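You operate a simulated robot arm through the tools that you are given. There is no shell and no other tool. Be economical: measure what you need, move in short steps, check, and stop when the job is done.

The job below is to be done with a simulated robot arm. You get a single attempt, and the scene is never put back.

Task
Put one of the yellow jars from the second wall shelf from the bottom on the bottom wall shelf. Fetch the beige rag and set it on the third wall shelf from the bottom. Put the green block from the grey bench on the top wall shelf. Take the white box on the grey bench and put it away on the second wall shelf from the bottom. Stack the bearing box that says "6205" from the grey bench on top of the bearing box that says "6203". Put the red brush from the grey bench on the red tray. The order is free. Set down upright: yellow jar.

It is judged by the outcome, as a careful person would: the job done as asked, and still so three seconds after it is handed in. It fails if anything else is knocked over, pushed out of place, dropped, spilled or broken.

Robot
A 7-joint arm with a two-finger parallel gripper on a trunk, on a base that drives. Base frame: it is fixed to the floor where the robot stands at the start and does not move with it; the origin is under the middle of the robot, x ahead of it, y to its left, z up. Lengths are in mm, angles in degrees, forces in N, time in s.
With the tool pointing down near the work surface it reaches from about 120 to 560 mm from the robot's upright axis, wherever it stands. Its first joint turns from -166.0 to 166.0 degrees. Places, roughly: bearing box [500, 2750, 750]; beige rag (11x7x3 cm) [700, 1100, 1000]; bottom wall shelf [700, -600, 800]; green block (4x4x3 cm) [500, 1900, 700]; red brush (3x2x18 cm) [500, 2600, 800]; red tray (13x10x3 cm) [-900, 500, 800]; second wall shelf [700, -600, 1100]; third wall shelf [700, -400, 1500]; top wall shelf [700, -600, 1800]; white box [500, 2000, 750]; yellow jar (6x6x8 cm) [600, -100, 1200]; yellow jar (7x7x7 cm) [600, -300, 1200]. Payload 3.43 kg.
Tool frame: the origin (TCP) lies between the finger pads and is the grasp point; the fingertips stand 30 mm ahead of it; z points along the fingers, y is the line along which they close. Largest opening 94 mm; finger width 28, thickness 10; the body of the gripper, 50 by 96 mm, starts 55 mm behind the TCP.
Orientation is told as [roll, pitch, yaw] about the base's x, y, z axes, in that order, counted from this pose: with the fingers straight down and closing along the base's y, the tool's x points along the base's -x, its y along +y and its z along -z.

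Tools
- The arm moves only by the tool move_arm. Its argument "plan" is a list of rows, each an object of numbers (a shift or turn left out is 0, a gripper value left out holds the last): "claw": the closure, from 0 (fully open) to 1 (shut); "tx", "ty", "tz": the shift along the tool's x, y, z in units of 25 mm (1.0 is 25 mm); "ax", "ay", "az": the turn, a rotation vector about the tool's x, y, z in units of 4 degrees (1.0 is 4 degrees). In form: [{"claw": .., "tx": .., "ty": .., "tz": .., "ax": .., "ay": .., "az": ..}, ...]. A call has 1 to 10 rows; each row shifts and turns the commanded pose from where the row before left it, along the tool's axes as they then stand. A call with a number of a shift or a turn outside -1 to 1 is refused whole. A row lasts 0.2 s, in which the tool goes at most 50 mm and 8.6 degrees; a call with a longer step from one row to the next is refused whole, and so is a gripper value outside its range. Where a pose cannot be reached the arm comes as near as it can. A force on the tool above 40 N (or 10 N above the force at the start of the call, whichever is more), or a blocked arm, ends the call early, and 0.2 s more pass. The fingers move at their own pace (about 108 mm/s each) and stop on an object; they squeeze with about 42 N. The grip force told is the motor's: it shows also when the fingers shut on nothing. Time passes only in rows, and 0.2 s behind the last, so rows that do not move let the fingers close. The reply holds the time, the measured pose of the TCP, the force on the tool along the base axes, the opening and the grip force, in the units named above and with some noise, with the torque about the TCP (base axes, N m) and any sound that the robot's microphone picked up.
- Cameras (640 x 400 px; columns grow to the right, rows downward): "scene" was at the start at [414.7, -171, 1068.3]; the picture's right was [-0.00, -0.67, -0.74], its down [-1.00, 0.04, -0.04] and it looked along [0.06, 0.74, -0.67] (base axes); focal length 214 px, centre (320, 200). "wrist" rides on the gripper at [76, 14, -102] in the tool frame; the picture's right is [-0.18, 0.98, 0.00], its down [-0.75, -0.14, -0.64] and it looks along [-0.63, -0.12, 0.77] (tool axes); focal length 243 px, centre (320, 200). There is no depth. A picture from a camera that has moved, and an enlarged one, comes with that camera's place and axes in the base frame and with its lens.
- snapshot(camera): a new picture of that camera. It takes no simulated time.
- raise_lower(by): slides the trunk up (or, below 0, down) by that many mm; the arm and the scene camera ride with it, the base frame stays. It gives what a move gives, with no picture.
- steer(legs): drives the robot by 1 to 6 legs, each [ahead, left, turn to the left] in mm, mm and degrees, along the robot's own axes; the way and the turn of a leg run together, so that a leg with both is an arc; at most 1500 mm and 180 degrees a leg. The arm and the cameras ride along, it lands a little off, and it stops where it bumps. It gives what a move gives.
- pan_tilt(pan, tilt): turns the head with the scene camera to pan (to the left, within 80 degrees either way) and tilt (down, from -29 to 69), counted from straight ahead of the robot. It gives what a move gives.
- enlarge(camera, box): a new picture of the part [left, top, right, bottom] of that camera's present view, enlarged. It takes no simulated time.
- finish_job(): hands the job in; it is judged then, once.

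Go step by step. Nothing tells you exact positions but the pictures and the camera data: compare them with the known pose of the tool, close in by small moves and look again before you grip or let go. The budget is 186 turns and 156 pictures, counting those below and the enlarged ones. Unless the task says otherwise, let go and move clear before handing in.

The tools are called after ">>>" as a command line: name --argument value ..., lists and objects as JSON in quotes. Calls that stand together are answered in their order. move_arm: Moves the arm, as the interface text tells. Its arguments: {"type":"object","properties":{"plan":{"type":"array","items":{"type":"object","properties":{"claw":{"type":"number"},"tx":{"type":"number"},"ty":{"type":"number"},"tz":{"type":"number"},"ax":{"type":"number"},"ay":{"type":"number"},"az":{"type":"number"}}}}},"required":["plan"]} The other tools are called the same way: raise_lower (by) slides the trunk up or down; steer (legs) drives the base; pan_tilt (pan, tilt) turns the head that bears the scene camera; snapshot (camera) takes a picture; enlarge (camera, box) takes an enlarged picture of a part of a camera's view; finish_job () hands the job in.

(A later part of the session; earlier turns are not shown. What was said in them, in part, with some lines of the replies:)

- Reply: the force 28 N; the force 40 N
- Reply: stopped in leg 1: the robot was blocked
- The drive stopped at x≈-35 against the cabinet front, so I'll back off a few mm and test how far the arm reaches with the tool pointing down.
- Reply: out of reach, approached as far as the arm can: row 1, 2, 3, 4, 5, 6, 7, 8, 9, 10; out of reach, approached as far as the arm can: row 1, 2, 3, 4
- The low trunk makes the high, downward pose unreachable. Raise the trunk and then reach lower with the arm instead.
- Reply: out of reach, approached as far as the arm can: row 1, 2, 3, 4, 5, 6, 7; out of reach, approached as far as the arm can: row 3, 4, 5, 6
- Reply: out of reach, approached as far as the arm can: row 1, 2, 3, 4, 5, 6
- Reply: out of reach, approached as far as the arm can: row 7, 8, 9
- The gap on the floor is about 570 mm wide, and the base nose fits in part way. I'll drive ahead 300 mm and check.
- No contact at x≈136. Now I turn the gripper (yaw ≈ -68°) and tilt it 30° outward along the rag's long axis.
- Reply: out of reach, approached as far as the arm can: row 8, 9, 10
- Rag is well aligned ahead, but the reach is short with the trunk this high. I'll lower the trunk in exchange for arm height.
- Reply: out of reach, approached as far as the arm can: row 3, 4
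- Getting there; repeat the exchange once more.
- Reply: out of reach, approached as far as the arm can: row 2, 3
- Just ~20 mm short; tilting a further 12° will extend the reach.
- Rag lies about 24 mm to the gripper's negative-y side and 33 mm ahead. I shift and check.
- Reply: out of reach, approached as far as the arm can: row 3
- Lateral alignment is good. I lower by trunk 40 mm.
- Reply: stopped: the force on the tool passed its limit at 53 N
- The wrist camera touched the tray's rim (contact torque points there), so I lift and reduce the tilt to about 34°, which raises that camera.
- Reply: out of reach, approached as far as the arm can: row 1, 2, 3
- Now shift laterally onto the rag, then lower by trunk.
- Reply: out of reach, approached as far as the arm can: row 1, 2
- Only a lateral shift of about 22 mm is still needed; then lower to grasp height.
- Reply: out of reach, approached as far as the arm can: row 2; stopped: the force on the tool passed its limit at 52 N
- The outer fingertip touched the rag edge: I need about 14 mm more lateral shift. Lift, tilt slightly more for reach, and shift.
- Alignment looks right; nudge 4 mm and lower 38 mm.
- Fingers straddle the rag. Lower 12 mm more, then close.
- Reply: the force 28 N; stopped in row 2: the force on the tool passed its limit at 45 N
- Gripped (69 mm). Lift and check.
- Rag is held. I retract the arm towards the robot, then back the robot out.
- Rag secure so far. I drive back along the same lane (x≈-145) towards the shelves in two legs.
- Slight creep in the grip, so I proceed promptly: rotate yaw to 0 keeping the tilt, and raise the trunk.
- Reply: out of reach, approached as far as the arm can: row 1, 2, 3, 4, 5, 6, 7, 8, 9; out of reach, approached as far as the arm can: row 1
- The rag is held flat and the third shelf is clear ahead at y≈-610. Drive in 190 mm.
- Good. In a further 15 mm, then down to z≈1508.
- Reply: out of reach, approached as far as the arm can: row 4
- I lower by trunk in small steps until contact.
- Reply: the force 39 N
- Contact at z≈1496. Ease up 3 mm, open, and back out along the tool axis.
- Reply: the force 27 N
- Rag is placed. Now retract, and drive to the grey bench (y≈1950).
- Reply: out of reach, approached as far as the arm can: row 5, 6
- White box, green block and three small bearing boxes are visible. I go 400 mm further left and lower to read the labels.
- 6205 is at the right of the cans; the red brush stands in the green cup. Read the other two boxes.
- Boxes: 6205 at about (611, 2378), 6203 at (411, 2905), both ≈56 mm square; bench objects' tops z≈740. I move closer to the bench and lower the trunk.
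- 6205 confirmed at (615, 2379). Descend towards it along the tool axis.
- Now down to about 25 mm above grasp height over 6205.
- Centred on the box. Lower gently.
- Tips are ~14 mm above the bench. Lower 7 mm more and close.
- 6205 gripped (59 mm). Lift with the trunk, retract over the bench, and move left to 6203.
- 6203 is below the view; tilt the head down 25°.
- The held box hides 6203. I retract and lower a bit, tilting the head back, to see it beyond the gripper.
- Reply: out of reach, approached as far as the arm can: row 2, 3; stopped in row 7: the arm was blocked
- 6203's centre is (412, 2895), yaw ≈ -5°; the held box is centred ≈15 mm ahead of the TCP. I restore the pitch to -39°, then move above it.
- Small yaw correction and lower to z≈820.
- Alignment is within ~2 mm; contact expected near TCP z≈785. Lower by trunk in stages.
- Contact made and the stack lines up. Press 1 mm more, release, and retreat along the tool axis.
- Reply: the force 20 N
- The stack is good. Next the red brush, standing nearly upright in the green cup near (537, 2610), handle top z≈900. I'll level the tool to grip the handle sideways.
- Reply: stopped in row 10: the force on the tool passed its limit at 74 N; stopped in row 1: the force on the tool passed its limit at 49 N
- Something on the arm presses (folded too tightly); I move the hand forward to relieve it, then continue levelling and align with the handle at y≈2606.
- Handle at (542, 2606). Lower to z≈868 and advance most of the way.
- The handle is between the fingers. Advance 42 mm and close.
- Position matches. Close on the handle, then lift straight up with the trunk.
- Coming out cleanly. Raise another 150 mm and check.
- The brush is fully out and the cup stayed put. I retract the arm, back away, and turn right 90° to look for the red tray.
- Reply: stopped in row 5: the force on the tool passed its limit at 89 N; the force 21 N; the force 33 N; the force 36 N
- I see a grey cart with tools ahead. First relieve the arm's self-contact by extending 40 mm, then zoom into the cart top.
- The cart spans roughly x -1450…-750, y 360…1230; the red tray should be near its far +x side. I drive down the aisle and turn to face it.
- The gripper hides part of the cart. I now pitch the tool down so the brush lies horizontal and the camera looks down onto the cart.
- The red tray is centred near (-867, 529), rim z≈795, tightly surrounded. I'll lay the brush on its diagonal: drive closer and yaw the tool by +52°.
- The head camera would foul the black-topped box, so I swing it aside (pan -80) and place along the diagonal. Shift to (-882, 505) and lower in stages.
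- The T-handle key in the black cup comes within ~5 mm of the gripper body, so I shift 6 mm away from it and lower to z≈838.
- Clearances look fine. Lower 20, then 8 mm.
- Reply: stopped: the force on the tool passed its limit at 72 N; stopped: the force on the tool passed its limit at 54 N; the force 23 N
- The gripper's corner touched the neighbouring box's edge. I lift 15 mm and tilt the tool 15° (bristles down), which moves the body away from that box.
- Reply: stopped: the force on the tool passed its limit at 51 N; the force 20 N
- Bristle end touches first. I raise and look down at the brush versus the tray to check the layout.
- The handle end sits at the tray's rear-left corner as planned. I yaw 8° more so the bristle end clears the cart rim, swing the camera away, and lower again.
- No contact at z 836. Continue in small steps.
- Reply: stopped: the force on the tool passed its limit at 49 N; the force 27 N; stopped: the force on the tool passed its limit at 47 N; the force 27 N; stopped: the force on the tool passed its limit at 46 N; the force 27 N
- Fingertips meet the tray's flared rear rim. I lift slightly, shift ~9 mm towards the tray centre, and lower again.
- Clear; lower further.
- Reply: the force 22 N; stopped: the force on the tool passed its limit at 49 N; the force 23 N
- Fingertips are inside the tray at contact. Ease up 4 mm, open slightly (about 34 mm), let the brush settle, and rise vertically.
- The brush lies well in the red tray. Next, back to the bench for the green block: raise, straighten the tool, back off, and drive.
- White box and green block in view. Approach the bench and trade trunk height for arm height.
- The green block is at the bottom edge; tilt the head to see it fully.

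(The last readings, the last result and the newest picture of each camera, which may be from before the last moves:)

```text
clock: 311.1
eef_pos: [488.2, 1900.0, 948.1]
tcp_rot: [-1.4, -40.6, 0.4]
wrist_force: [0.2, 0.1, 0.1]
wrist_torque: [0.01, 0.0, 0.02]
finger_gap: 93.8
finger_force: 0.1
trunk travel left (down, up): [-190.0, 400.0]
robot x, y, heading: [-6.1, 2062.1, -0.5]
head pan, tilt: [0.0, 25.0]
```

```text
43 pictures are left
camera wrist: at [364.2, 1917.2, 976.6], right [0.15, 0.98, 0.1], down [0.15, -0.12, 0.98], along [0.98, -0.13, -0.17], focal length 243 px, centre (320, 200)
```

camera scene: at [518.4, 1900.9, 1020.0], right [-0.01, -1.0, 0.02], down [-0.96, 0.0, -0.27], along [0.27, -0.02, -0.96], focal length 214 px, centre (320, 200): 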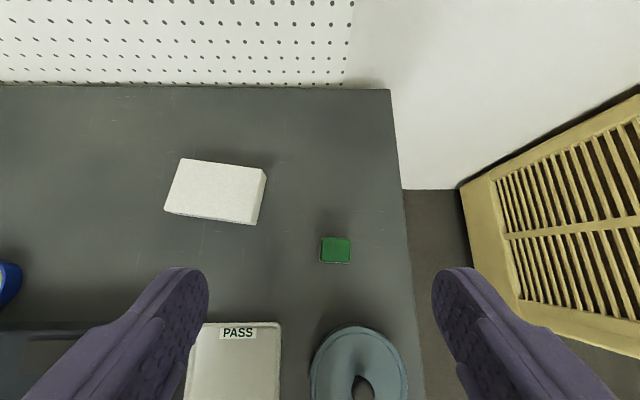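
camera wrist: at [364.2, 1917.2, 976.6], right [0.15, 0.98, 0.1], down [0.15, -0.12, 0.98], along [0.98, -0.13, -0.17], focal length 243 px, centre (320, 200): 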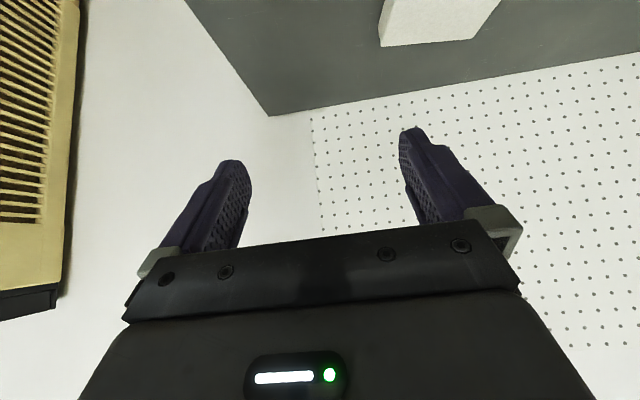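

Green block top centre ≈(531, 1876), square to the axes. I reduce tilt to 30° (to keep the wrist camera above the round gauge) and descend to z≈800.

>>> steer --legs '[[25, 0, 0]]'

>>> move_arm --plan '[{"ay": 1, "tx": 0.6, "tz": -0.5}, {"ay": 1, "tx": 0.2, "tz": -0.3}, {"ay": 0.65}, {"tx": 0.29, "ty": -0.16, "tz": 0.97}, {"tx": 0.29, "ty": -0.16, "tz": 0.97}, {"tx": 0.29, "ty": -0.16, "tz": 0.97}, {"tx": 0.29, "ty": -0.16, "tz": 0.97}, {"tx": 0.29, "ty": -0.16, "tz": 0.97}]'

>>> snapshot --camera "wrist"

>>> snapshot --camera "scene"

```text
clock: 311.9
eef_pos: [513.1, 1901.6, 947.9]
tcp_rot: [-1.4, -40.5, 0.4]
wrist_force: [-0.6, -0.4, 0.6]
wrist_torque: [0.03, 0.02, 0.0]
finger_gap: 94.1
finger_force: 0.0
trunk travel left (down, up): [-190.0, 400.0]
robot x, y, heading: [22.4, 2059.0, -0.5]
head pan, tilt: [0.0, 25.0]
```

```text
clock: 313.8
eef_pos: [514.7, 1878.5, 827.8]
tcp_rot: [-1.2, -30.0, 0.2]
wrist_force: [0.0, -0.5, -0.2]
wrist_torque: [0.01, 0.0, 0.01]
finger_gap: 94.1
finger_force: 0.2
trunk travel left (down, up): [-190.0, 400.0]
robot x, y, heading: [19.4, 2057.1, -0.6]
head pan, tilt: [0.0, 25.0]
```

```text
42 pictures are left
camera wrist: at [397.5, 1894.5, 878.6], right [0.17, 0.98, 0.07], down [0.33, -0.13, 0.94], along [0.93, -0.13, -0.35], focal length 243 px, centre (320, 200)
```

wrist: 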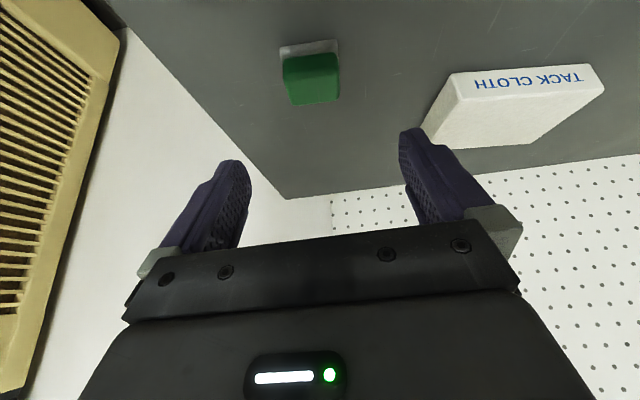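

```text
41 pictures are left
camera scene: at [557.3, 1877.7, 893.1], right [-0.01, -1.0, 0.02], down [-1.0, 0.01, -0.09], along [0.09, -0.02, -1.0], focal length 214 px, centre (320, 200)
```

scene: 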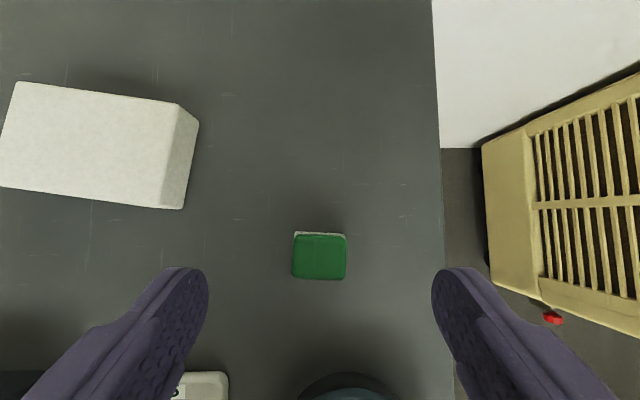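

Aligned (block centre ≈(533, 1875)). Descend to z≈764.

>>> move_arm --plan '[{"tx": 0.32, "ty": -0.05, "tz": 0.82}, {"tx": 0.32, "ty": -0.05, "tz": 0.82}, {"tx": 0.3, "ty": -0.04, "tz": 0.77}, {}]'

>>> snapshot --camera "wrist"

```text
clock: 314.8
eef_pos: [523.8, 1873.9, 764.8]
tcp_rot: [-1.1, -30.0, 0.1]
wrist_force: [-0.2, 0.7, 0.1]
wrist_torque: [0.0, 0.03, 0.01]
finger_gap: 94.0
finger_force: 0.1
trunk travel left (down, up): [-190.0, 400.0]
robot x, y, heading: [23.7, 2057.8, -0.3]
head pan, tilt: [0.0, 25.0]
```

```text
40 pictures are left
camera wrist: at [406.6, 1890.3, 816.0], right [0.17, 0.98, 0.07], down [0.33, -0.13, 0.94], along [0.93, -0.13, -0.35], focal length 243 px, centre (320, 200)
```

wrist: 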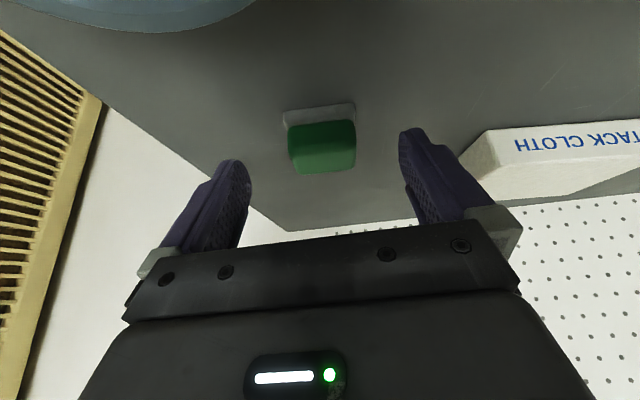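

Close on the block and lift.

>>> move_arm --plan '[{"tx": 0.06, "tz": 0.1}, {"claw": 1}, {"claw": 1}, {"claw": 1}, {"claw": 1}, {"claw": 1}]'

>>> raise_lower --by 120

>>> snapshot --camera "wrist"

```text
clock: 316.1
eef_pos: [524.3, 1874.5, 761.5]
tcp_rot: [-1.1, -29.9, 0.1]
wrist_force: [-0.3, 0.1, 1.4]
wrist_torque: [0.05, -0.01, -0.01]
finger_gap: 36.5
finger_force: 42.0
trunk travel left (down, up): [-190.0, 400.0]
robot x, y, heading: [18.4, 2062.5, -0.3]
head pan, tilt: [0.0, 25.0]
```

```text
clock: 317.6
eef_pos: [524.5, 1874.3, 882.4]
tcp_rot: [-1.2, -30.1, 0.1]
wrist_force: [-0.3, 0.1, 0.3]
wrist_torque: [0.01, 0.03, -0.01]
finger_gap: 36.6
finger_force: 41.9
trunk travel left (down, up): [-310.0, 280.0]
robot x, y, heading: [23.3, 2060.3, -0.1]
head pan, tilt: [0.0, 25.0]
```

```text
39 pictures are left
camera wrist: at [406.9, 1890.0, 932.9], right [0.17, 0.98, 0.07], down [0.33, -0.13, 0.94], along [0.93, -0.13, -0.35], focal length 243 px, centre (320, 200)
```

wrist: 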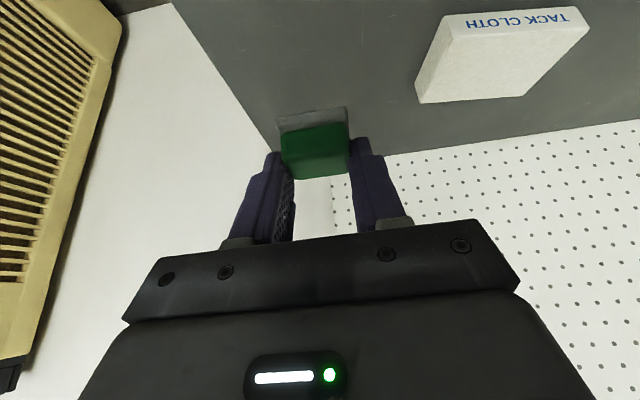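

Held. Raise, retract, back out and drive to the shelves, raising the arm on the way.

>>> raise_lower --by 280

>>> move_arm --plan '[{"tx": 0.866, "ty": 0.8, "tz": -0.5}, {"tx": 0.866, "ty": 0.8, "tz": -0.5}, {"tx": 0.866, "ty": 0.8, "tz": -0.5}, {"tx": 0.866, "ty": 0.8, "tz": -0.5}, {"tx": -0.577, "tz": -1}, {"tx": -0.577, "tz": -1}, {"tx": -0.577, "tz": -1}, {"tx": -0.577, "tz": -1}, {"tx": -0.577, "tz": -1}, {"tx": -0.577, "tz": -1}]'

>>> steer --legs '[[-190, 0, 0], [0, -1300, 0], [0, -1290, 0]]'

>>> move_arm --plan '[{"tx": -0.577, "tz": -1}, {"tx": -0.577, "tz": -1}, {"tx": -0.577, "tz": -1}, {"tx": -0.577, "tz": -1}, {"tx": -0.577, "tz": -1}, {"tx": -0.577, "tz": -1}, {"tx": -0.577, "tz": -1}, {"tx": -0.577, "tz": -1}, {"tx": -0.577, "tz": -1}, {"tx": -0.577, "tz": -1}]'

>>> move_arm --plan '[{"tx": -0.577, "tz": -1}, {"tx": -0.577, "tz": -1}, {"tx": -0.577, "tz": -1}, {"tx": -0.577, "tz": -1}, {"tx": -0.577, "tz": -1}, {"tx": -0.577, "tz": -1}, {"tx": -0.577, "tz": -1}, {"tx": -0.577, "tz": -1}, {"tx": -0.577, "tz": -1}]'

```text
clock: 320.5
eef_pos: [524.1, 1872.6, 1161.2]
tcp_rot: [-1.1, -29.9, 0.1]
wrist_force: [-0.3, -0.3, 0.0]
wrist_torque: [-0.01, -0.02, -0.01]
finger_gap: 36.6
finger_force: 41.7
trunk travel left (down, up): [-590.0, 0.0]
robot x, y, heading: [21.9, 2061.5, -0.6]
head pan, tilt: [0.0, 25.0]
```

```text
clock: 322.7
eef_pos: [423.5, 1957.1, 1334.5]
tcp_rot: [-1.2, -30.0, 0.2]
wrist_force: [-0.4, -0.8, -0.4]
wrist_torque: [-0.04, -0.01, -0.01]
finger_gap: 36.2
finger_force: 42.1
trunk travel left (down, up): [-590.0, 0.0]
robot x, y, heading: [21.9, 2063.0, -0.3]
head pan, tilt: [0.0, 25.0]
```

```text
clock: 336.7
eef_pos: [224.5, -688.1, 1333.6]
tcp_rot: [-1.2, -30.0, -0.1]
wrist_force: [-0.6, 0.4, 1.1]
wrist_torque: [0.04, 0.02, 0.01]
finger_gap: 36.2
finger_force: 41.9
trunk travel left (down, up): [-590.0, 0.0]
robot x, y, heading: [-175.3, -581.1, -0.7]
head pan, tilt: [0.0, 25.0]
```

```text
clock: 338.9
eef_pos: [225.5, -684.0, 1621.9]
tcp_rot: [-1.3, -29.9, -0.2]
wrist_force: [-0.7, 0.0, -1.3]
wrist_torque: [-0.01, -0.03, 0.02]
finger_gap: 36.4
finger_force: 41.8
trunk travel left (down, up): [-590.0, 0.0]
robot x, y, heading: [-179.0, -581.7, -0.4]
head pan, tilt: [0.0, 25.0]
```

```text
clock: 340.9
eef_pos: [223.4, -678.1, 1883.0]
tcp_rot: [-1.2, -30.0, -0.2]
wrist_force: [0.2, 0.0, -0.9]
wrist_torque: [-0.01, 0.03, 0.03]
finger_gap: 36.5
finger_force: 42.0
trunk travel left (down, up): [-590.0, 0.0]
robot x, y, heading: [-177.2, -583.2, -0.7]
head pan, tilt: [0.0, 25.0]
```

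Reached z≈1883. Drive in with y≈-560 and view the top shelf.

>>> steer --legs '[[0, 120, 0.6], [245, 0, 0]]'

>>> pan_tilt --pan 0 --tilt 0

>>> snapshot --camera "scene"

```text
clock: 343.5
eef_pos: [471.4, -551.4, 1882.4]
tcp_rot: [-1.2, -30.0, 0.6]
wrist_force: [1.2, -0.2, -0.6]
wrist_torque: [-0.01, -0.02, 0.01]
finger_gap: 36.3
finger_force: 41.6
trunk travel left (down, up): [-590.0, 0.0]
robot x, y, heading: [64.4, -460.4, 0.1]
head pan, tilt: [0.0, 25.0]
```

```text
clock: 344.4
eef_pos: [469.1, -552.1, 1882.8]
tcp_rot: [-1.2, -30.0, 0.5]
wrist_force: [-0.2, -0.8, 0.3]
wrist_torque: [-0.02, 0.01, -0.02]
finger_gap: 36.8
finger_force: 41.9
trunk travel left (down, up): [-590.0, 0.0]
robot x, y, heading: [66.5, -458.6, 0.0]
head pan, tilt: [0.0, 0.0]
```

```text
38 pictures are left
camera scene: at [546.1, -552.1, 1970.1], right [0.0, -1.0, 0.02], down [-0.87, -0.01, -0.5], along [0.5, -0.02, -0.87], focal length 214 px, centre (320, 200)
```

scene: 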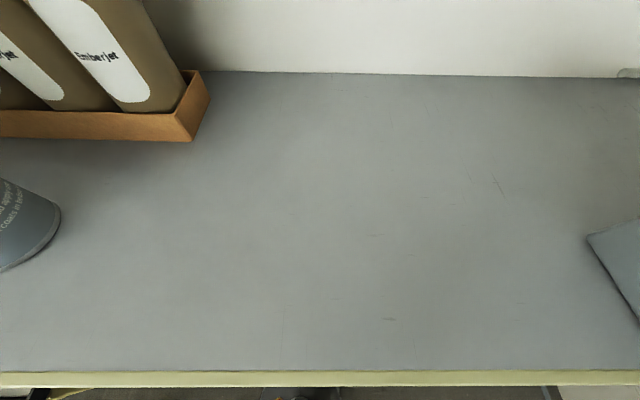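

Clear space ahead. Move in 113 mm and lower.

>>> move_arm --plan '[{"tx": -0.78, "tz": 0.45}, {"tx": -0.78, "tz": 0.45}, {"tx": -0.78, "tz": 0.45}, {"tx": -0.78, "tz": 0.45}, {"tx": -0.78, "tz": 0.45}]'

>>> raise_lower --by -30

>>> raise_lower --by -5

>>> snapshot --camera "wrist"

```text
clock: 345.6
eef_pos: [584.2, -551.9, 1882.7]
tcp_rot: [-1.2, -30.0, 0.6]
wrist_force: [-0.1, -0.1, 0.2]
wrist_torque: [0.02, 0.03, 0.02]
finger_gap: 36.6
finger_force: 42.3
trunk travel left (down, up): [-590.0, 0.0]
robot x, y, heading: [61.5, -461.9, -0.1]
head pan, tilt: [0.0, 0.0]
```

```text
clock: 346.4
eef_pos: [582.1, -551.9, 1853.1]
tcp_rot: [-1.3, -29.9, 0.4]
wrist_force: [0.4, 0.7, -0.2]
wrist_torque: [0.0, 0.01, 0.02]
finger_gap: 36.3
finger_force: 41.9
trunk travel left (down, up): [-560.0, 30.0]
robot x, y, heading: [69.9, -461.5, -0.1]
head pan, tilt: [0.0, 0.0]
```

```text
clock: 346.9
eef_pos: [583.5, -553.3, 1848.3]
tcp_rot: [-1.2, -30.0, 0.5]
wrist_force: [-0.3, 0.2, -0.7]
wrist_torque: [-0.01, -0.01, 0.04]
finger_gap: 36.3
finger_force: 42.5
trunk travel left (down, up): [-555.0, 35.0]
robot x, y, heading: [63.3, -461.5, -0.0]
head pan, tilt: [0.0, 0.0]
```

```text
37 pictures are left
camera wrist: at [465.6, -536.6, 1899.3], right [0.16, 0.98, 0.07], down [0.33, -0.12, 0.94], along [0.93, -0.13, -0.35], focal length 243 px, centre (320, 200)
```

wrist: 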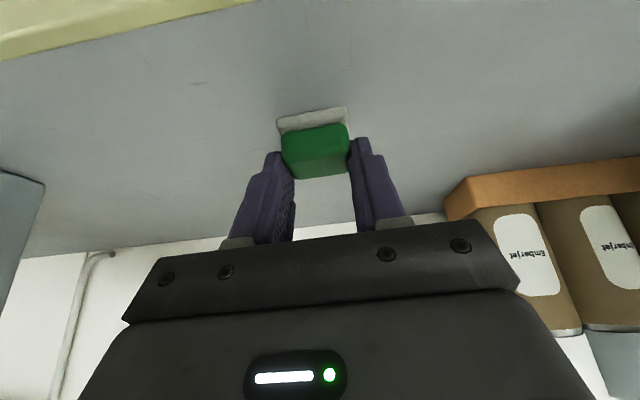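

Continue in small steps until contact.

>>> raise_lower --by -4

>>> raise_lower --by -4

>>> raise_lower --by -3

```text
clock: 347.4
eef_pos: [583.1, -552.2, 1843.9]
tcp_rot: [-1.2, -30.0, 0.5]
wrist_force: [-0.1, 0.2, -0.4]
wrist_torque: [-0.01, 0.03, 0.01]
finger_gap: 36.4
finger_force: 41.9
trunk travel left (down, up): [-551.0, 39.0]
robot x, y, heading: [65.4, -461.6, 0.1]
head pan, tilt: [0.0, 0.0]
```

```text
clock: 348.0
eef_pos: [583.3, -551.5, 1842.0]
tcp_rot: [-1.3, -30.3, 0.4]
wrist_force: [5.4, -0.8, 26.6]
wrist_torque: [0.31, -0.24, -0.09]
finger_gap: 36.3
finger_force: 42.2
trunk travel left (down, up): [-547.0, 43.0]
robot x, y, heading: [65.6, -460.0, -0.1]
head pan, tilt: [0.0, 0.0]
```

```text
clock: 348.3
eef_pos: [581.7, -552.2, 1841.3]
tcp_rot: [-1.2, -30.5, 0.4]
wrist_force: [-1.5, -1.1, 9.7]
wrist_torque: [0.1, 0.13, 0.01]
finger_gap: 36.3
finger_force: 41.8
trunk travel left (down, up): [-545.0, 45.0]
robot x, y, heading: [67.5, -464.0, 0.1]
head pan, tilt: [0.0, 0.0]
stopped: the force on the tool passed its limit at 40 N (the readings are from after the stop); the commanded pose is now the measured one
```

Contact. Release and back out along the tool axis.

>>> move_arm --plan '[{"claw": 0}, {"claw": 0}, {"claw": 0}, {"tz": -0.6}, {"tz": -1}, {"tz": -1}, {"tx": 0.866, "tz": -0.5}, {"tx": 0.866, "tz": -0.5}, {"tx": 0.866, "tz": -0.5}]'

>>> snapshot --camera "scene"

```text
clock: 350.3
eef_pos: [473.3, -551.7, 1897.1]
tcp_rot: [-1.2, -30.4, 0.6]
wrist_force: [-1.0, 0.3, -0.5]
wrist_torque: [0.02, -0.04, 0.01]
finger_gap: 94.1
finger_force: 0.0
trunk travel left (down, up): [-545.0, 45.0]
robot x, y, heading: [65.3, -458.5, 0.2]
head pan, tilt: [0.0, 0.0]
```

```text
36 pictures are left
camera scene: at [549.4, -551.2, 1985.9], right [0.0, -1.0, 0.02], down [-0.86, -0.01, -0.51], along [0.51, -0.02, -0.86], focal length 214 px, centre (320, 200)
```

scene: 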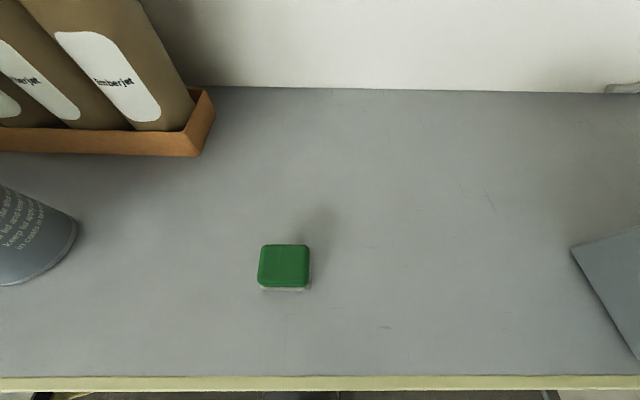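

The green block is placed. Last is the white box (≈110×71 mm, long side along y): I can only grip its short side along x, so I'll approach from the cabinet–bench gap along its long axis. Drive there.

>>> steer --legs '[[-230, 0, 0], [0, 1000, 0], [0, 985, 0]]'

>>> raise_lower --by -500

>>> move_arm --plan '[{"ax": -0.5, "az": -0.866}, {"ax": -0.5, "az": -0.866}, {"ax": -0.5, "az": -0.866}, {"ax": -0.5, "az": -0.866}, {"ax": -0.5, "az": -0.866}, {"ax": -0.5, "az": -0.866}, {"ax": -0.5, "az": -0.866}, {"ax": -0.5, "az": -0.866}, {"ax": -0.5, "az": -0.866}, {"ax": -0.5, "az": -0.866}]'

>>> move_arm --plan '[{"ax": -0.5, "az": -0.866}, {"ax": -0.5, "az": -0.866}, {"ax": -0.5, "az": -0.866}, {"ax": -0.5, "az": -0.866}, {"ax": -0.5, "az": -0.866}, {"ax": -0.5, "az": -0.866}, {"ax": -0.5, "az": -0.866}, {"ax": -0.5, "az": -0.866}, {"ax": -0.5, "az": -0.866}, {"ax": -0.5, "az": -0.866}]'

```text
clock: 361.7
eef_pos: [259.7, 1452.4, 1895.5]
tcp_rot: [-1.1, -30.4, -0.7]
wrist_force: [0.3, 0.0, -0.5]
wrist_torque: [-0.04, -0.03, 0.0]
finger_gap: 93.6
finger_force: 0.1
trunk travel left (down, up): [-545.0, 45.0]
robot x, y, heading: [-144.9, 1550.2, -1.3]
head pan, tilt: [0.0, 0.0]
```

```text
refused: -500 is not a number from -400 to 400
```

```text
clock: 363.9
eef_pos: [259.9, 1452.2, 1896.3]
tcp_rot: [-1.3, -29.6, 39.3]
wrist_force: [0.4, 0.0, 0.0]
wrist_torque: [0.0, -0.03, 0.01]
finger_gap: 93.8
finger_force: 0.1
trunk travel left (down, up): [-545.0, 45.0]
robot x, y, heading: [-148.6, 1551.5, -1.1]
head pan, tilt: [0.0, 0.0]
```

```text
clock: 366.1
eef_pos: [264.2, 1456.3, 1887.7]
tcp_rot: [0.7, -28.3, 72.2]
wrist_force: [-1.1, 0.9, 0.4]
wrist_torque: [-0.02, -0.02, -0.01]
finger_gap: 94.0
finger_force: 0.0
out of reach, approached as far as the arm can: row 9, 10
trunk travel left (down, up): [-545.0, 45.0]
robot x, y, heading: [-147.8, 1550.3, -1.1]
head pan, tilt: [0.0, 0.0]
```

Lower the trunk and enter the gap carefully (same spot as before).

>>> raise_lower --by -400

>>> steer --legs '[[0, -26, 0.8], [300, 0, 0]]'

>>> move_arm --plan '[{"tx": -0.5, "tz": 0.5}, {"tx": -0.5, "tz": 0.5}, {"tx": -0.5, "tz": 0.5}, {"tx": -0.5, "tz": 0.8}, {"tx": -0.5, "tz": 0.8}, {"tx": -0.5, "tz": 0.8}, {"tx": -0.5, "tz": 0.8}, {"tx": -0.5, "tz": 0.8}]'

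```text
clock: 369.9
eef_pos: [264.6, 1455.3, 1488.8]
tcp_rot: [0.8, -28.4, 72.3]
wrist_force: [-1.0, 0.0, 0.0]
wrist_torque: [0.01, 0.02, 0.03]
finger_gap: 94.0
finger_force: 0.0
trunk travel left (down, up): [-145.0, 445.0]
robot x, y, heading: [-151.3, 1552.2, -1.2]
head pan, tilt: [0.0, 0.0]
```

```text
clock: 372.4
eef_pos: [566.8, 1427.8, 1488.5]
tcp_rot: [0.9, -28.4, 72.4]
wrist_force: [-0.8, -0.6, 1.0]
wrist_torque: [0.01, 0.01, -0.04]
finger_gap: 93.9
finger_force: 0.1
trunk travel left (down, up): [-145.0, 445.0]
robot x, y, heading: [153.6, 1521.4, -0.9]
head pan, tilt: [0.0, 0.0]
```

```text
clock: 374.2
eef_pos: [609.0, 1575.8, 1413.9]
tcp_rot: [0.9, -28.4, 72.5]
wrist_force: [1.0, -0.2, 0.0]
wrist_torque: [0.02, 0.01, 0.01]
finger_gap: 93.9
finger_force: 0.1
trunk travel left (down, up): [-145.0, 445.0]
robot x, y, heading: [149.5, 1522.6, -0.7]
head pan, tilt: [0.0, 0.0]
```

Now set yaw ≈82°, tilt 45°, and swing over the bench towards the white box.

>>> move_arm --plan '[{"ax": -0.48, "az": -0.88}, {"ax": -0.48, "az": -0.88}, {"ax": -0.24, "az": -0.44}, {"ay": -1}, {"ay": -1}, {"ay": -1}, {"ay": -1}, {"ay": -0.15}]'

>>> move_arm --plan '[{"tx": 0.205, "ty": 0.115, "tz": 0.965}, {"tx": 0.205, "ty": 0.115, "tz": 0.965}, {"tx": 0.205, "ty": 0.115, "tz": 0.965}, {"tx": 0.205, "ty": 0.115, "tz": 0.965}, {"tx": 0.205, "ty": 0.115, "tz": 0.965}, {"tx": 0.205, "ty": 0.115, "tz": 0.965}, {"tx": 0.205, "ty": 0.115, "tz": 0.965}, {"tx": 0.205, "ty": 0.115, "tz": 0.965}, {"tx": 0.205, "ty": 0.115, "tz": 0.965}, {"tx": 0.205, "ty": 0.115, "tz": 0.965}]'

>>> snapshot --camera "scene"

```text
clock: 376.0
eef_pos: [609.8, 1575.7, 1416.8]
tcp_rot: [1.1, -45.1, 82.2]
wrist_force: [0.2, 0.4, 0.7]
wrist_torque: [0.02, -0.03, -0.01]
finger_gap: 94.2
finger_force: 0.0
trunk travel left (down, up): [-145.0, 445.0]
robot x, y, heading: [149.0, 1523.2, -0.6]
head pan, tilt: [0.0, 0.0]
```

```text
clock: 378.2
eef_pos: [593.2, 1712.8, 1208.6]
tcp_rot: [1.1, -45.1, 82.2]
wrist_force: [-0.3, 0.9, -0.5]
wrist_torque: [-0.01, -0.02, 0.0]
finger_gap: 94.1
finger_force: 0.0
trunk travel left (down, up): [-145.0, 445.0]
robot x, y, heading: [152.5, 1523.5, -0.8]
head pan, tilt: [0.0, 0.0]
```

```text
35 pictures are left
camera scene: at [602.2, 1760.7, 1313.7], right [0.99, -0.12, -0.01], down [-0.1, -0.7, -0.71], along [0.08, 0.7, -0.71], focal length 214 px, centre (320, 200)
```

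scene: 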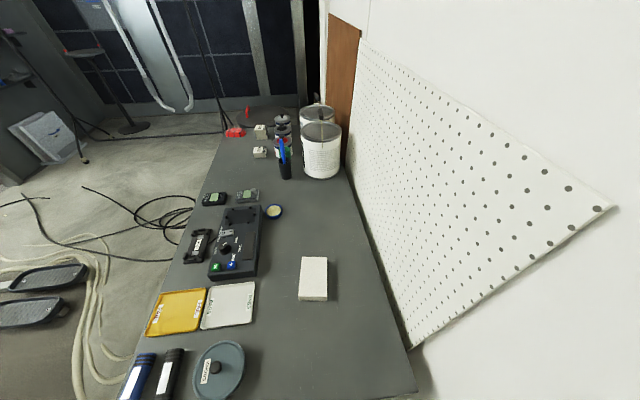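

The white box is nicely aligned with the tool direction (near end ≈(603, 1971), far end ≈(621, 2083)). Lower the trunk fully and approach.

>>> raise_lower --by -145

>>> move_arm --plan '[{"tx": 0.02, "ty": 0.08, "tz": 1}, {"tx": 0.02, "ty": 0.08, "tz": 1}, {"tx": 0.02, "ty": 0.08, "tz": 1}, {"tx": 0.02, "ty": 0.08, "tz": 1}, {"tx": 0.02, "ty": 0.08, "tz": 1}, {"tx": 0.02, "ty": 0.08, "tz": 1}, {"tx": 0.02, "ty": 0.08, "tz": 1}, {"tx": 0.02, "ty": 0.08, "tz": 1}, {"tx": 0.02, "ty": 0.08, "tz": 1}, {"tx": 0.02, "ty": 0.08, "tz": 1}]'

>>> snapshot --camera "scene"

>>> snapshot --camera "wrist"

```text
clock: 379.9
eef_pos: [592.7, 1713.8, 1063.4]
tcp_rot: [1.1, -45.2, 82.2]
wrist_force: [-0.3, -0.5, 0.7]
wrist_torque: [-0.01, 0.0, 0.04]
finger_gap: 94.3
finger_force: 0.0
trunk travel left (down, up): [0.0, 590.0]
robot x, y, heading: [149.5, 1522.5, -0.9]
head pan, tilt: [0.0, 0.0]
```

```text
clock: 382.1
eef_pos: [591.1, 1889.7, 885.1]
tcp_rot: [1.1, -45.2, 82.1]
wrist_force: [-0.4, -0.1, 0.1]
wrist_torque: [0.01, -0.03, -0.01]
finger_gap: 94.2
finger_force: 0.1
trunk travel left (down, up): [0.0, 590.0]
robot x, y, heading: [147.6, 1527.2, -0.8]
head pan, tilt: [0.0, 0.0]
```

```text
34 pictures are left
camera scene: at [600.9, 1936.8, 989.5], right [0.99, -0.12, -0.01], down [-0.1, -0.7, -0.71], along [0.08, 0.71, -0.7], focal length 214 px, centre (320, 200)
```

scene: 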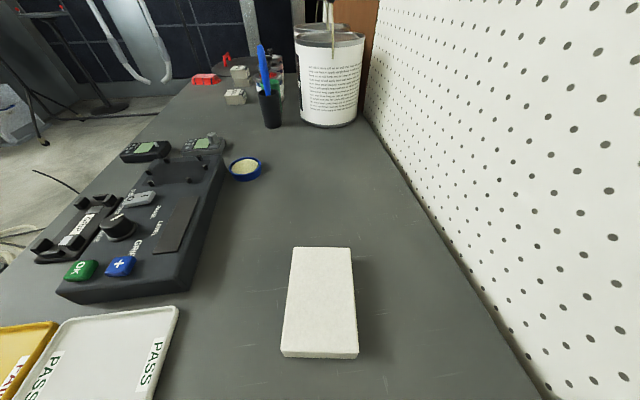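

```text
33 pictures are left
camera wrist: at [562.5, 1766.0, 904.4], right [-0.96, 0.25, 0.14], down [0.16, 0.06, 0.99], along [0.24, 0.97, -0.09], focal length 243 px, centre (320, 200)
```

wrist: 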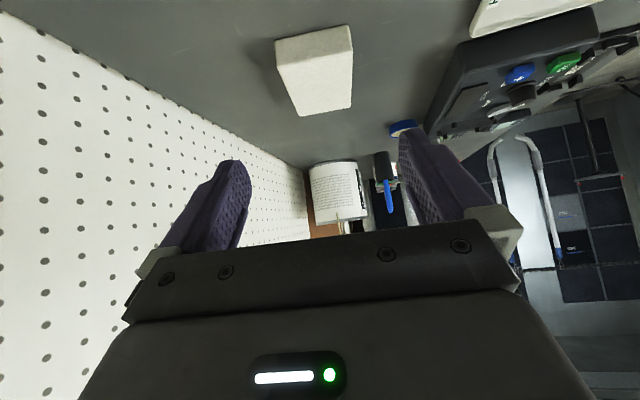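

Laterally aligned. Advance ~99 mm along and down to z≈790.

>>> move_arm --plan '[{"tx": -0.02, "tz": 0.915}, {"tx": -0.02, "tz": 0.915}, {"tx": -0.02, "tz": 0.915}, {"tx": -0.02, "tz": 0.915}, {"tx": -0.02, "tz": 0.915}, {"tx": -0.02, "tz": 0.915}]'

>>> snapshot --camera "wrist"

```text
clock: 383.5
eef_pos: [602.3, 1989.7, 790.1]
tcp_rot: [1.2, -45.2, 82.2]
wrist_force: [-1.0, 0.9, 0.2]
wrist_torque: [-0.01, -0.01, -0.04]
finger_gap: 94.1
finger_force: 0.1
trunk travel left (down, up): [0.0, 590.0]
robot x, y, heading: [154.1, 1519.7, -1.1]
head pan, tilt: [0.0, 0.0]
```

```text
32 pictures are left
camera wrist: at [573.7, 1866.1, 809.1], right [-0.96, 0.25, 0.14], down [0.16, 0.06, 0.98], along [0.24, 0.97, -0.09], focal length 243 px, centre (320, 200)
```

wrist: 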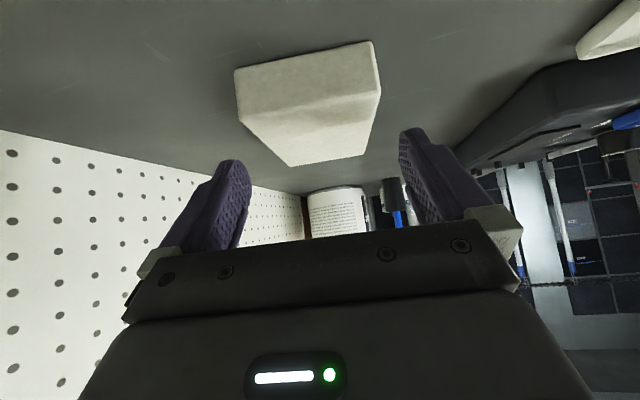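

Good alignment. Lower to z≈763 and 12 mm forward.

>>> move_arm --plan '[{"tx": 0.22, "tz": 0.56}, {"tx": 0.21, "tz": 0.54}, {}]'

>>> snapshot --camera "wrist"

```text
clock: 384.3
eef_pos: [603.7, 2001.7, 763.9]
tcp_rot: [1.0, -45.2, 82.2]
wrist_force: [-1.0, -0.1, 0.4]
wrist_torque: [0.0, -0.01, 0.03]
finger_gap: 94.0
finger_force: 0.1
trunk travel left (down, up): [0.0, 590.0]
robot x, y, heading: [151.6, 1522.7, -0.8]
head pan, tilt: [0.0, 0.0]
```

```text
31 pictures are left
camera wrist: at [574.4, 1876.9, 783.1], right [-0.96, 0.25, 0.14], down [0.16, 0.06, 0.99], along [0.24, 0.97, -0.09], focal length 243 px, centre (320, 200)
```

wrist: 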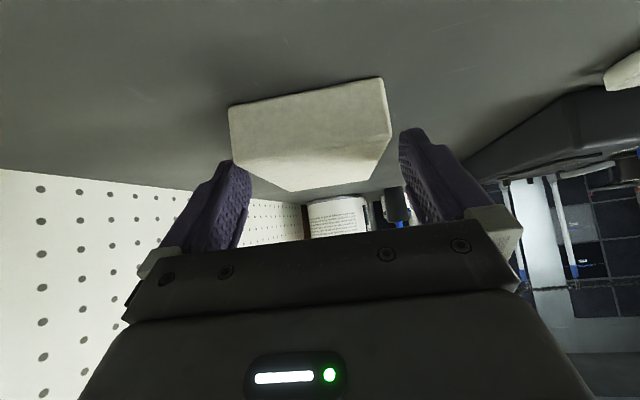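

Nudge 4 mm to centre, lower 2 mm, and close.

>>> move_arm --plan '[{"ty": -0.16, "tx": 0.05, "tz": 0.05}, {"claw": 1}, {"claw": 1}, {"claw": 1}, {"claw": 1}]'

>>> raise_lower --by 60

>>> snapshot --camera "wrist"

```text
clock: 385.5
eef_pos: [609.1, 1999.1, 762.0]
tcp_rot: [1.0, -45.2, 82.2]
wrist_force: [-0.8, 1.2, 7.2]
wrist_torque: [0.03, -0.26, 0.04]
finger_gap: 74.4
finger_force: 42.3
trunk travel left (down, up): [0.0, 590.0]
robot x, y, heading: [150.7, 1523.5, -0.6]
head pan, tilt: [0.0, 0.0]
```

```text
clock: 386.5
eef_pos: [609.1, 1999.5, 821.8]
tcp_rot: [1.2, -45.0, 82.2]
wrist_force: [0.1, 0.4, -1.7]
wrist_torque: [-0.05, 0.02, -0.03]
finger_gap: 74.2
finger_force: 41.5
trunk travel left (down, up): [-60.0, 530.0]
robot x, y, heading: [150.8, 1523.7, -0.7]
head pan, tilt: [0.0, 0.0]
```

```text
30 pictures are left
camera wrist: at [578.5, 1875.7, 840.9], right [-0.96, 0.25, 0.14], down [0.16, 0.06, 0.98], along [0.24, 0.97, -0.1], focal length 243 px, centre (320, 200)
```

wrist: 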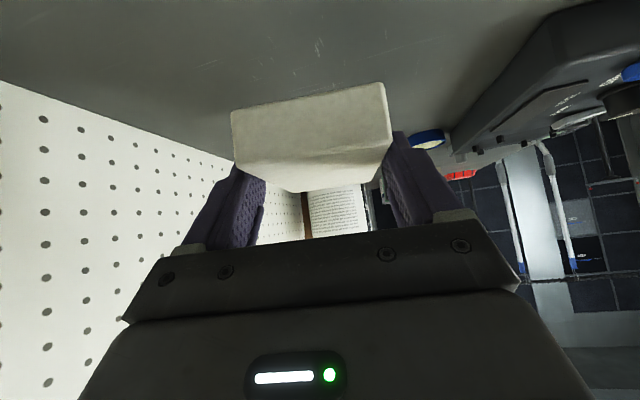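

Box held. Raise, retract back over the gap, and drive out to the shelves.

>>> raise_lower --by 350

>>> move_arm --plan '[{"tx": 0.94, "tz": -0.94}, {"tx": 0.94, "tz": -0.94}, {"tx": 0.94, "tz": -0.94}, {"tx": 0.94, "tz": -0.94}, {"tx": 0.94, "tz": -0.94}, {"tx": 0.94, "tz": -0.94}, {"tx": 0.94, "tz": -0.94}, {"tx": 0.94, "tz": -0.94}, {"tx": 0.94, "tz": -0.94}, {"tx": 0.94, "tz": -0.94}]'

>>> steer --legs '[[-300, 0, 0.6]]'

>>> move_arm --plan '[{"ax": 0.707, "az": 0.707}, {"ax": 0.707, "az": 0.707}, {"ax": 0.707, "az": 0.707}, {"ax": 0.707, "az": 0.707}, {"ax": 0.707, "az": 0.707}, {"ax": 0.707, "az": 0.707}, {"ax": 0.707, "az": 0.707}, {"ax": 0.707, "az": 0.707}, {"ax": 0.707, "az": 0.707}, {"ax": 0.707, "az": 0.707}]'

>>> move_arm --plan '[{"ax": 0.707, "az": 0.707}, {"ax": 0.707, "az": 0.707}, {"ax": 0.707, "az": 0.707}, {"ax": 0.707, "az": 0.707}, {"ax": 0.707, "az": 0.707}, {"ax": 0.707, "az": 0.707}, {"ax": 0.707, "az": 0.707}, {"ax": 0.707, "az": 0.707}, {"ax": 0.707, "az": 0.707}, {"ax": 0.707, "az": 0.707}]'

>>> snapshot --camera "wrist"

```text
clock: 389.9
eef_pos: [607.3, 1999.6, 1171.9]
tcp_rot: [1.1, -45.2, 82.2]
wrist_force: [0.4, 0.6, -1.0]
wrist_torque: [-0.01, -0.02, -0.04]
finger_gap: 74.2
finger_force: 42.0
trunk travel left (down, up): [-410.0, 180.0]
robot x, y, heading: [151.2, 1520.9, -0.8]
head pan, tilt: [0.0, 0.0]
```

```text
clock: 392.1
eef_pos: [568.6, 1669.4, 1173.0]
tcp_rot: [1.1, -45.2, 82.2]
wrist_force: [0.1, -0.6, -1.9]
wrist_torque: [-0.05, 0.0, 0.04]
finger_gap: 74.3
finger_force: 41.7
trunk travel left (down, up): [-410.0, 180.0]
robot x, y, heading: [147.9, 1524.3, -0.7]
head pan, tilt: [0.0, 0.0]
```

```text
clock: 394.2
eef_pos: [265.3, 1677.7, 1174.5]
tcp_rot: [1.1, -45.1, 82.8]
wrist_force: [-0.5, -0.4, -0.2]
wrist_torque: [-0.03, -0.02, 0.02]
finger_gap: 74.5
finger_force: 42.0
trunk travel left (down, up): [-410.0, 180.0]
robot x, y, heading: [-149.7, 1525.0, -0.1]
head pan, tilt: [0.0, 0.0]
```

```text
clock: 396.4
eef_pos: [266.7, 1676.5, 1171.8]
tcp_rot: [1.0, -44.6, 42.8]
wrist_force: [0.3, -0.7, -1.3]
wrist_torque: [0.02, 0.05, 0.03]
finger_gap: 74.4
finger_force: 41.7
trunk travel left (down, up): [-410.0, 180.0]
robot x, y, heading: [-148.8, 1527.4, -0.2]
head pan, tilt: [0.0, 0.0]
```

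```text
clock: 398.6
eef_pos: [266.1, 1677.0, 1172.7]
tcp_rot: [0.4, -44.3, 3.2]
wrist_force: [0.2, 0.3, -1.3]
wrist_torque: [0.02, 0.02, 0.01]
finger_gap: 74.3
finger_force: 42.8
trunk travel left (down, up): [-410.0, 180.0]
robot x, y, heading: [-150.7, 1524.7, -0.3]
head pan, tilt: [0.0, 0.0]
```

```text
29 pictures are left
camera wrist: at [139.2, 1683.7, 1194.5], right [0.07, 0.99, 0.13], down [0.1, -0.14, 0.98], along [0.99, -0.06, -0.11], focal length 243 px, centre (320, 200)
```

wrist: 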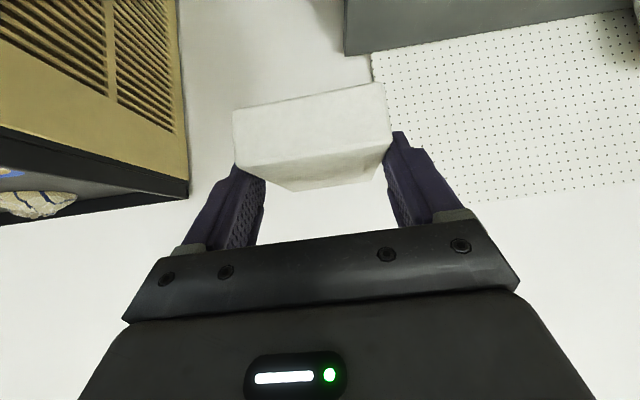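

Box is level. Drive to the shelves (TCP y ≈ -480) slightly raised.

>>> raise_lower --by 40

>>> steer --legs '[[0, -1100, 0], [0, -1050, 0], [100, 0, 0]]'

>>> snapshot --camera "scene"

```text
clock: 399.4
eef_pos: [265.5, 1677.7, 1214.0]
tcp_rot: [0.5, -44.2, 3.2]
wrist_force: [0.4, -0.4, -1.4]
wrist_torque: [0.03, 0.04, 0.02]
finger_gap: 74.2
finger_force: 42.1
trunk travel left (down, up): [-450.0, 140.0]
robot x, y, heading: [-149.7, 1524.0, -0.2]
head pan, tilt: [0.0, 0.0]
```

```text
clock: 410.7
eef_pos: [359.0, -451.5, 1212.9]
tcp_rot: [0.3, -44.2, 3.1]
wrist_force: [0.0, 0.7, 0.0]
wrist_torque: [-0.02, 0.08, 0.01]
finger_gap: 74.1
finger_force: 42.6
trunk travel left (down, up): [-450.0, 140.0]
robot x, y, heading: [-62.4, -599.7, -0.4]
head pan, tilt: [0.0, 0.0]
```

```text
28 pictures are left
camera scene: at [411.5, -450.5, 1316.2], right [0.06, -1.0, -0.01], down [-0.72, -0.04, -0.7], along [0.7, 0.04, -0.72], focal length 214 px, centre (320, 200)
```

scene: 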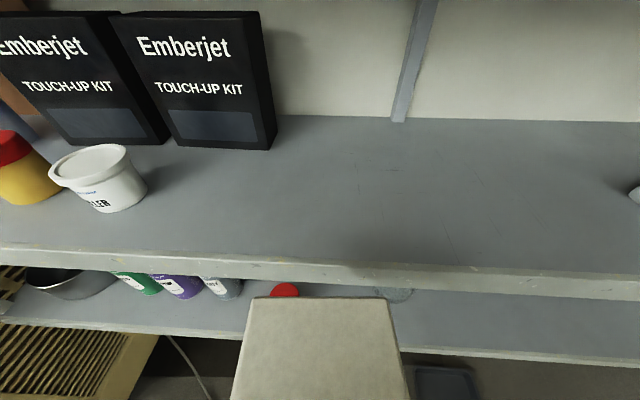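

The spot is clear. Lower slightly, drive in 130 mm, and extend the arm 85 mm.

>>> raise_lower --by -26

>>> steer --legs '[[130, 0, 0.4]]'

>>> move_arm --plan '[{"tx": -0.6, "tz": 0.58}, {"tx": -0.6, "tz": 0.58}, {"tx": -0.6, "tz": 0.58}, {"tx": -0.6, "tz": 0.58}]'

>>> snapshot --camera "wrist"

>>> snapshot --camera "scene"

```text
clock: 411.4
eef_pos: [356.3, -451.0, 1187.2]
tcp_rot: [0.4, -44.3, 3.1]
wrist_force: [0.4, 0.0, -0.3]
wrist_torque: [0.02, 0.01, -0.01]
finger_gap: 74.3
finger_force: 42.3
trunk travel left (down, up): [-424.0, 166.0]
robot x, y, heading: [-58.5, -598.9, -0.4]
head pan, tilt: [0.0, 0.0]
```

```text
clock: 412.7
eef_pos: [487.1, -448.2, 1187.0]
tcp_rot: [0.4, -44.2, 3.5]
wrist_force: [0.4, 0.2, -1.2]
wrist_torque: [0.01, 0.08, -0.01]
finger_gap: 74.2
finger_force: 41.8
trunk travel left (down, up): [-424.0, 166.0]
robot x, y, heading: [73.0, -603.2, -0.0]
head pan, tilt: [0.0, 0.0]
```

```text
clock: 413.7
eef_pos: [569.5, -443.5, 1185.5]
tcp_rot: [0.4, -44.2, 3.5]
wrist_force: [0.5, 0.5, -1.0]
wrist_torque: [-0.01, 0.02, -0.02]
finger_gap: 74.5
finger_force: 42.2
trunk travel left (down, up): [-424.0, 166.0]
robot x, y, heading: [68.7, -599.7, 0.1]
head pan, tilt: [0.0, 0.0]
```

```text
27 pictures are left
camera wrist: at [443.2, -437.8, 1207.5], right [0.07, 0.99, 0.13], down [0.1, -0.14, 0.98], along [0.99, -0.05, -0.11], focal length 243 px, centre (320, 200)
```

wrist: 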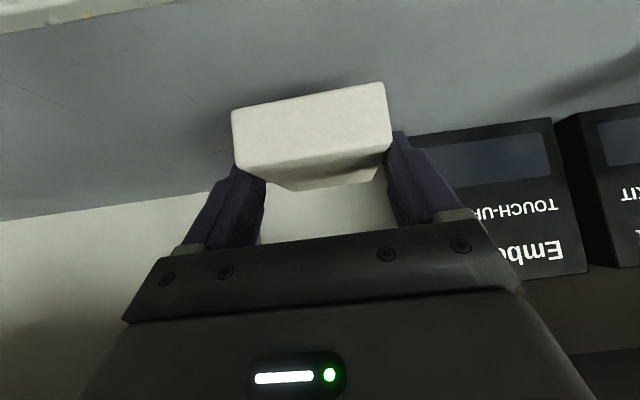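

```text
26 pictures are left
camera scene: at [622.3, -442.3, 1289.6], right [0.07, -1.0, -0.01], down [-0.72, -0.04, -0.7], along [0.7, 0.05, -0.72], focal length 214 px, centre (320, 200)
```

scene: 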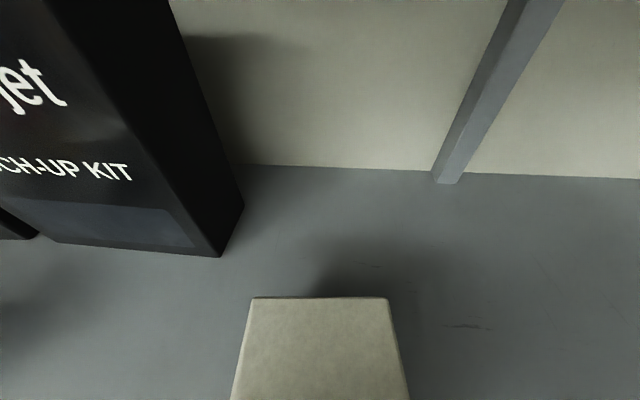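

Clear of the black box. Lower to contact (expected z≈1153).

>>> raise_lower --by -26

>>> raise_lower --by -4

>>> raise_lower --by -4

>>> snapshot --camera "wrist"

```text
clock: 414.4
eef_pos: [569.4, -441.2, 1162.1]
tcp_rot: [0.4, -44.6, 3.5]
wrist_force: [3.9, -0.2, 18.0]
wrist_torque: [-0.53, -1.33, 0.17]
finger_gap: 74.6
finger_force: 42.1
trunk travel left (down, up): [-398.0, 192.0]
robot x, y, heading: [71.2, -600.6, -0.2]
head pan, tilt: [0.0, 0.0]
```

```text
clock: 414.8
eef_pos: [569.7, -443.5, 1162.9]
tcp_rot: [0.5, -44.9, 3.5]
wrist_force: [-6.4, -2.2, 14.0]
wrist_torque: [-0.14, 0.61, 0.06]
finger_gap: 74.2
finger_force: 42.0
trunk travel left (down, up): [-396.0, 194.0]
robot x, y, heading: [69.2, -600.1, -0.1]
head pan, tilt: [0.0, 0.0]
stopped: the force on the tool passed its limit at 44 N (the readings are from after the stop); the commanded pose is now the measured one
```

```text
clock: 415.3
eef_pos: [572.1, -443.7, 1161.6]
tcp_rot: [0.5, -45.6, 3.4]
wrist_force: [-5.5, -1.3, 20.5]
wrist_torque: [-0.18, 0.65, -0.02]
finger_gap: 74.2
finger_force: 41.6
trunk travel left (down, up): [-393.0, 197.0]
robot x, y, heading: [66.0, -601.5, -0.2]
head pan, tilt: [0.0, 0.0]
stopped: the force on the tool passed its limit at 43 N (the readings are from after the stop); the commanded pose is now the measured one
```

```text
25 pictures are left
camera wrist: at [445.4, -437.1, 1180.7], right [0.06, 0.99, 0.14], down [0.08, -0.14, 0.99], along [0.99, -0.05, -0.09], focal length 243 px, centre (320, 200)
```

wrist: 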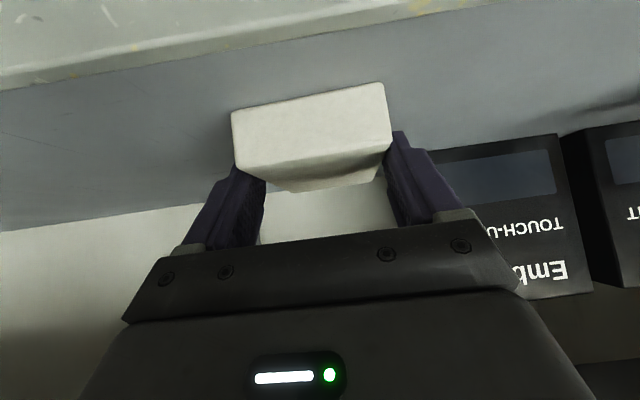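

Box is resting on the shelf (far end first, then near). Release and back out along the tool axis.

>>> raise_lower --by 2

>>> move_arm --plan '[{"claw": 0.1}, {"claw": 0.05}, {"claw": 0}, {"tz": -0.5}, {"tz": -0.8}, {"tz": -1}, {"tx": 0.6, "tz": -0.7}, {"tx": 0.7, "tz": -0.7}, {"tx": 0.7, "tz": -0.7}]'

>>> snapshot --camera "scene"

>>> snapshot --camera "wrist"

```text
clock: 415.8
eef_pos: [571.6, -442.3, 1162.2]
tcp_rot: [0.5, -45.3, 3.4]
wrist_force: [-2.0, -0.7, 8.6]
wrist_torque: [-0.15, 0.24, 0.02]
finger_gap: 74.4
finger_force: 41.8
trunk travel left (down, up): [-395.0, 195.0]
robot x, y, heading: [72.0, -599.8, 0.1]
head pan, tilt: [0.0, 0.0]
```

```text
clock: 417.8
eef_pos: [471.7, -441.8, 1202.4]
tcp_rot: [0.5, -45.2, 3.4]
wrist_force: [0.8, 0.6, 0.2]
wrist_torque: [0.01, 0.01, 0.02]
finger_gap: 94.0
finger_force: 0.0
out of reach, approached as far as the arm can: row 9
trunk travel left (down, up): [-395.0, 195.0]
robot x, y, heading: [70.2, -602.5, 0.1]
head pan, tilt: [0.0, 0.0]
```

```text
24 pictures are left
camera scene: at [522.0, -440.8, 1306.4], right [0.07, -1.0, -0.01], down [-0.7, -0.04, -0.71], along [0.71, 0.05, -0.71], focal length 214 px, centre (320, 200)
```

scene: 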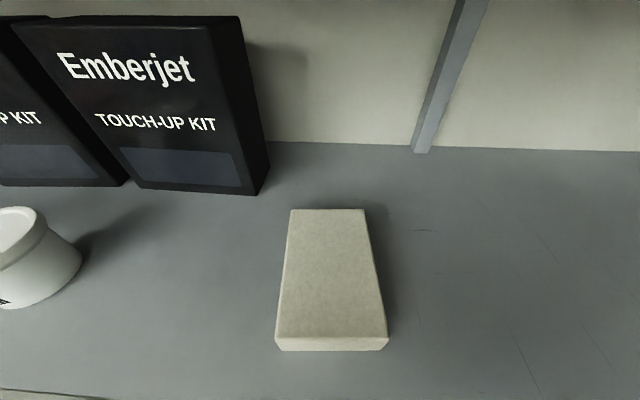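

```text
23 pictures are left
camera wrist: at [344.3, -436.0, 1221.4], right [0.07, 0.99, 0.14], down [0.09, -0.14, 0.99], along [0.99, -0.05, -0.09], focal length 243 px, centre (320, 200)
```

wrist: 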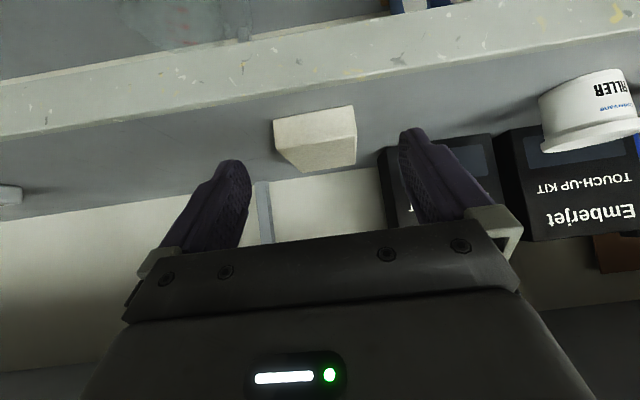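

White box is flat on the second shelf. I back clear and take a last overview of the shelves.

>>> steer --legs '[[-230, 0, 0]]'

>>> pan_tilt --pan 0 --tilt -25

>>> snapshot --camera "scene"

```text
clock: 419.5
eef_pos: [241.8, -444.2, 1203.2]
tcp_rot: [0.5, -45.3, 3.3]
wrist_force: [-0.3, 0.7, 0.1]
wrist_torque: [0.0, -0.01, -0.02]
finger_gap: 94.4
finger_force: 0.1
trunk travel left (down, up): [-395.0, 195.0]
robot x, y, heading: [-158.9, -602.6, -0.0]
head pan, tilt: [0.0, 0.0]
```

```text
clock: 420.4
eef_pos: [242.6, -441.8, 1201.4]
tcp_rot: [0.4, -45.2, 3.3]
wrist_force: [-0.1, 0.3, -0.2]
wrist_torque: [-0.02, -0.01, 0.02]
finger_gap: 94.0
finger_force: 0.1
trunk travel left (down, up): [-395.0, 195.0]
robot x, y, heading: [-159.4, -603.1, 0.1]
head pan, tilt: [0.0, -25.0]
```

```text
22 pictures are left
camera scene: at [304.9, -441.2, 1345.3], right [0.06, -1.0, -0.01], down [-0.34, -0.02, -0.94], along [0.94, 0.06, -0.34], focal length 214 px, centre (320, 200)
```

scene: 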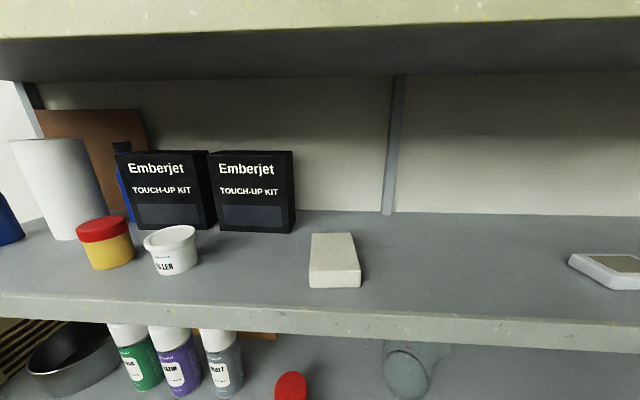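

Everything in view is in place: the white box is on the second shelf and the jar stands on the bottom shelf. The gripper is empty and clear, so I'm handing in.

>>> finish_job

```text
The job is handed in.
```

I did all six moves and handed the job in:

- **Yellow jar:** it stands upright on the bottom wall shelf.
- **Beige rag:** it lies on the third wall shelf.
- **Green block:** it is on the top wall shelf.
- **White box:** it lies flat on the second wall shelf.
- **6205 bearing box:** it is stacked on the 6203 box.
- **Red brush:** it lies diagonally in the red tray, with its bristles over one corner because it is longer than the tray.

Along the way the base bumped the cabinet front once, and the gripper touched the rim of the cabinet's tray top and a box beside the red tray. None of the later pictures showed anything moved or knocked over.
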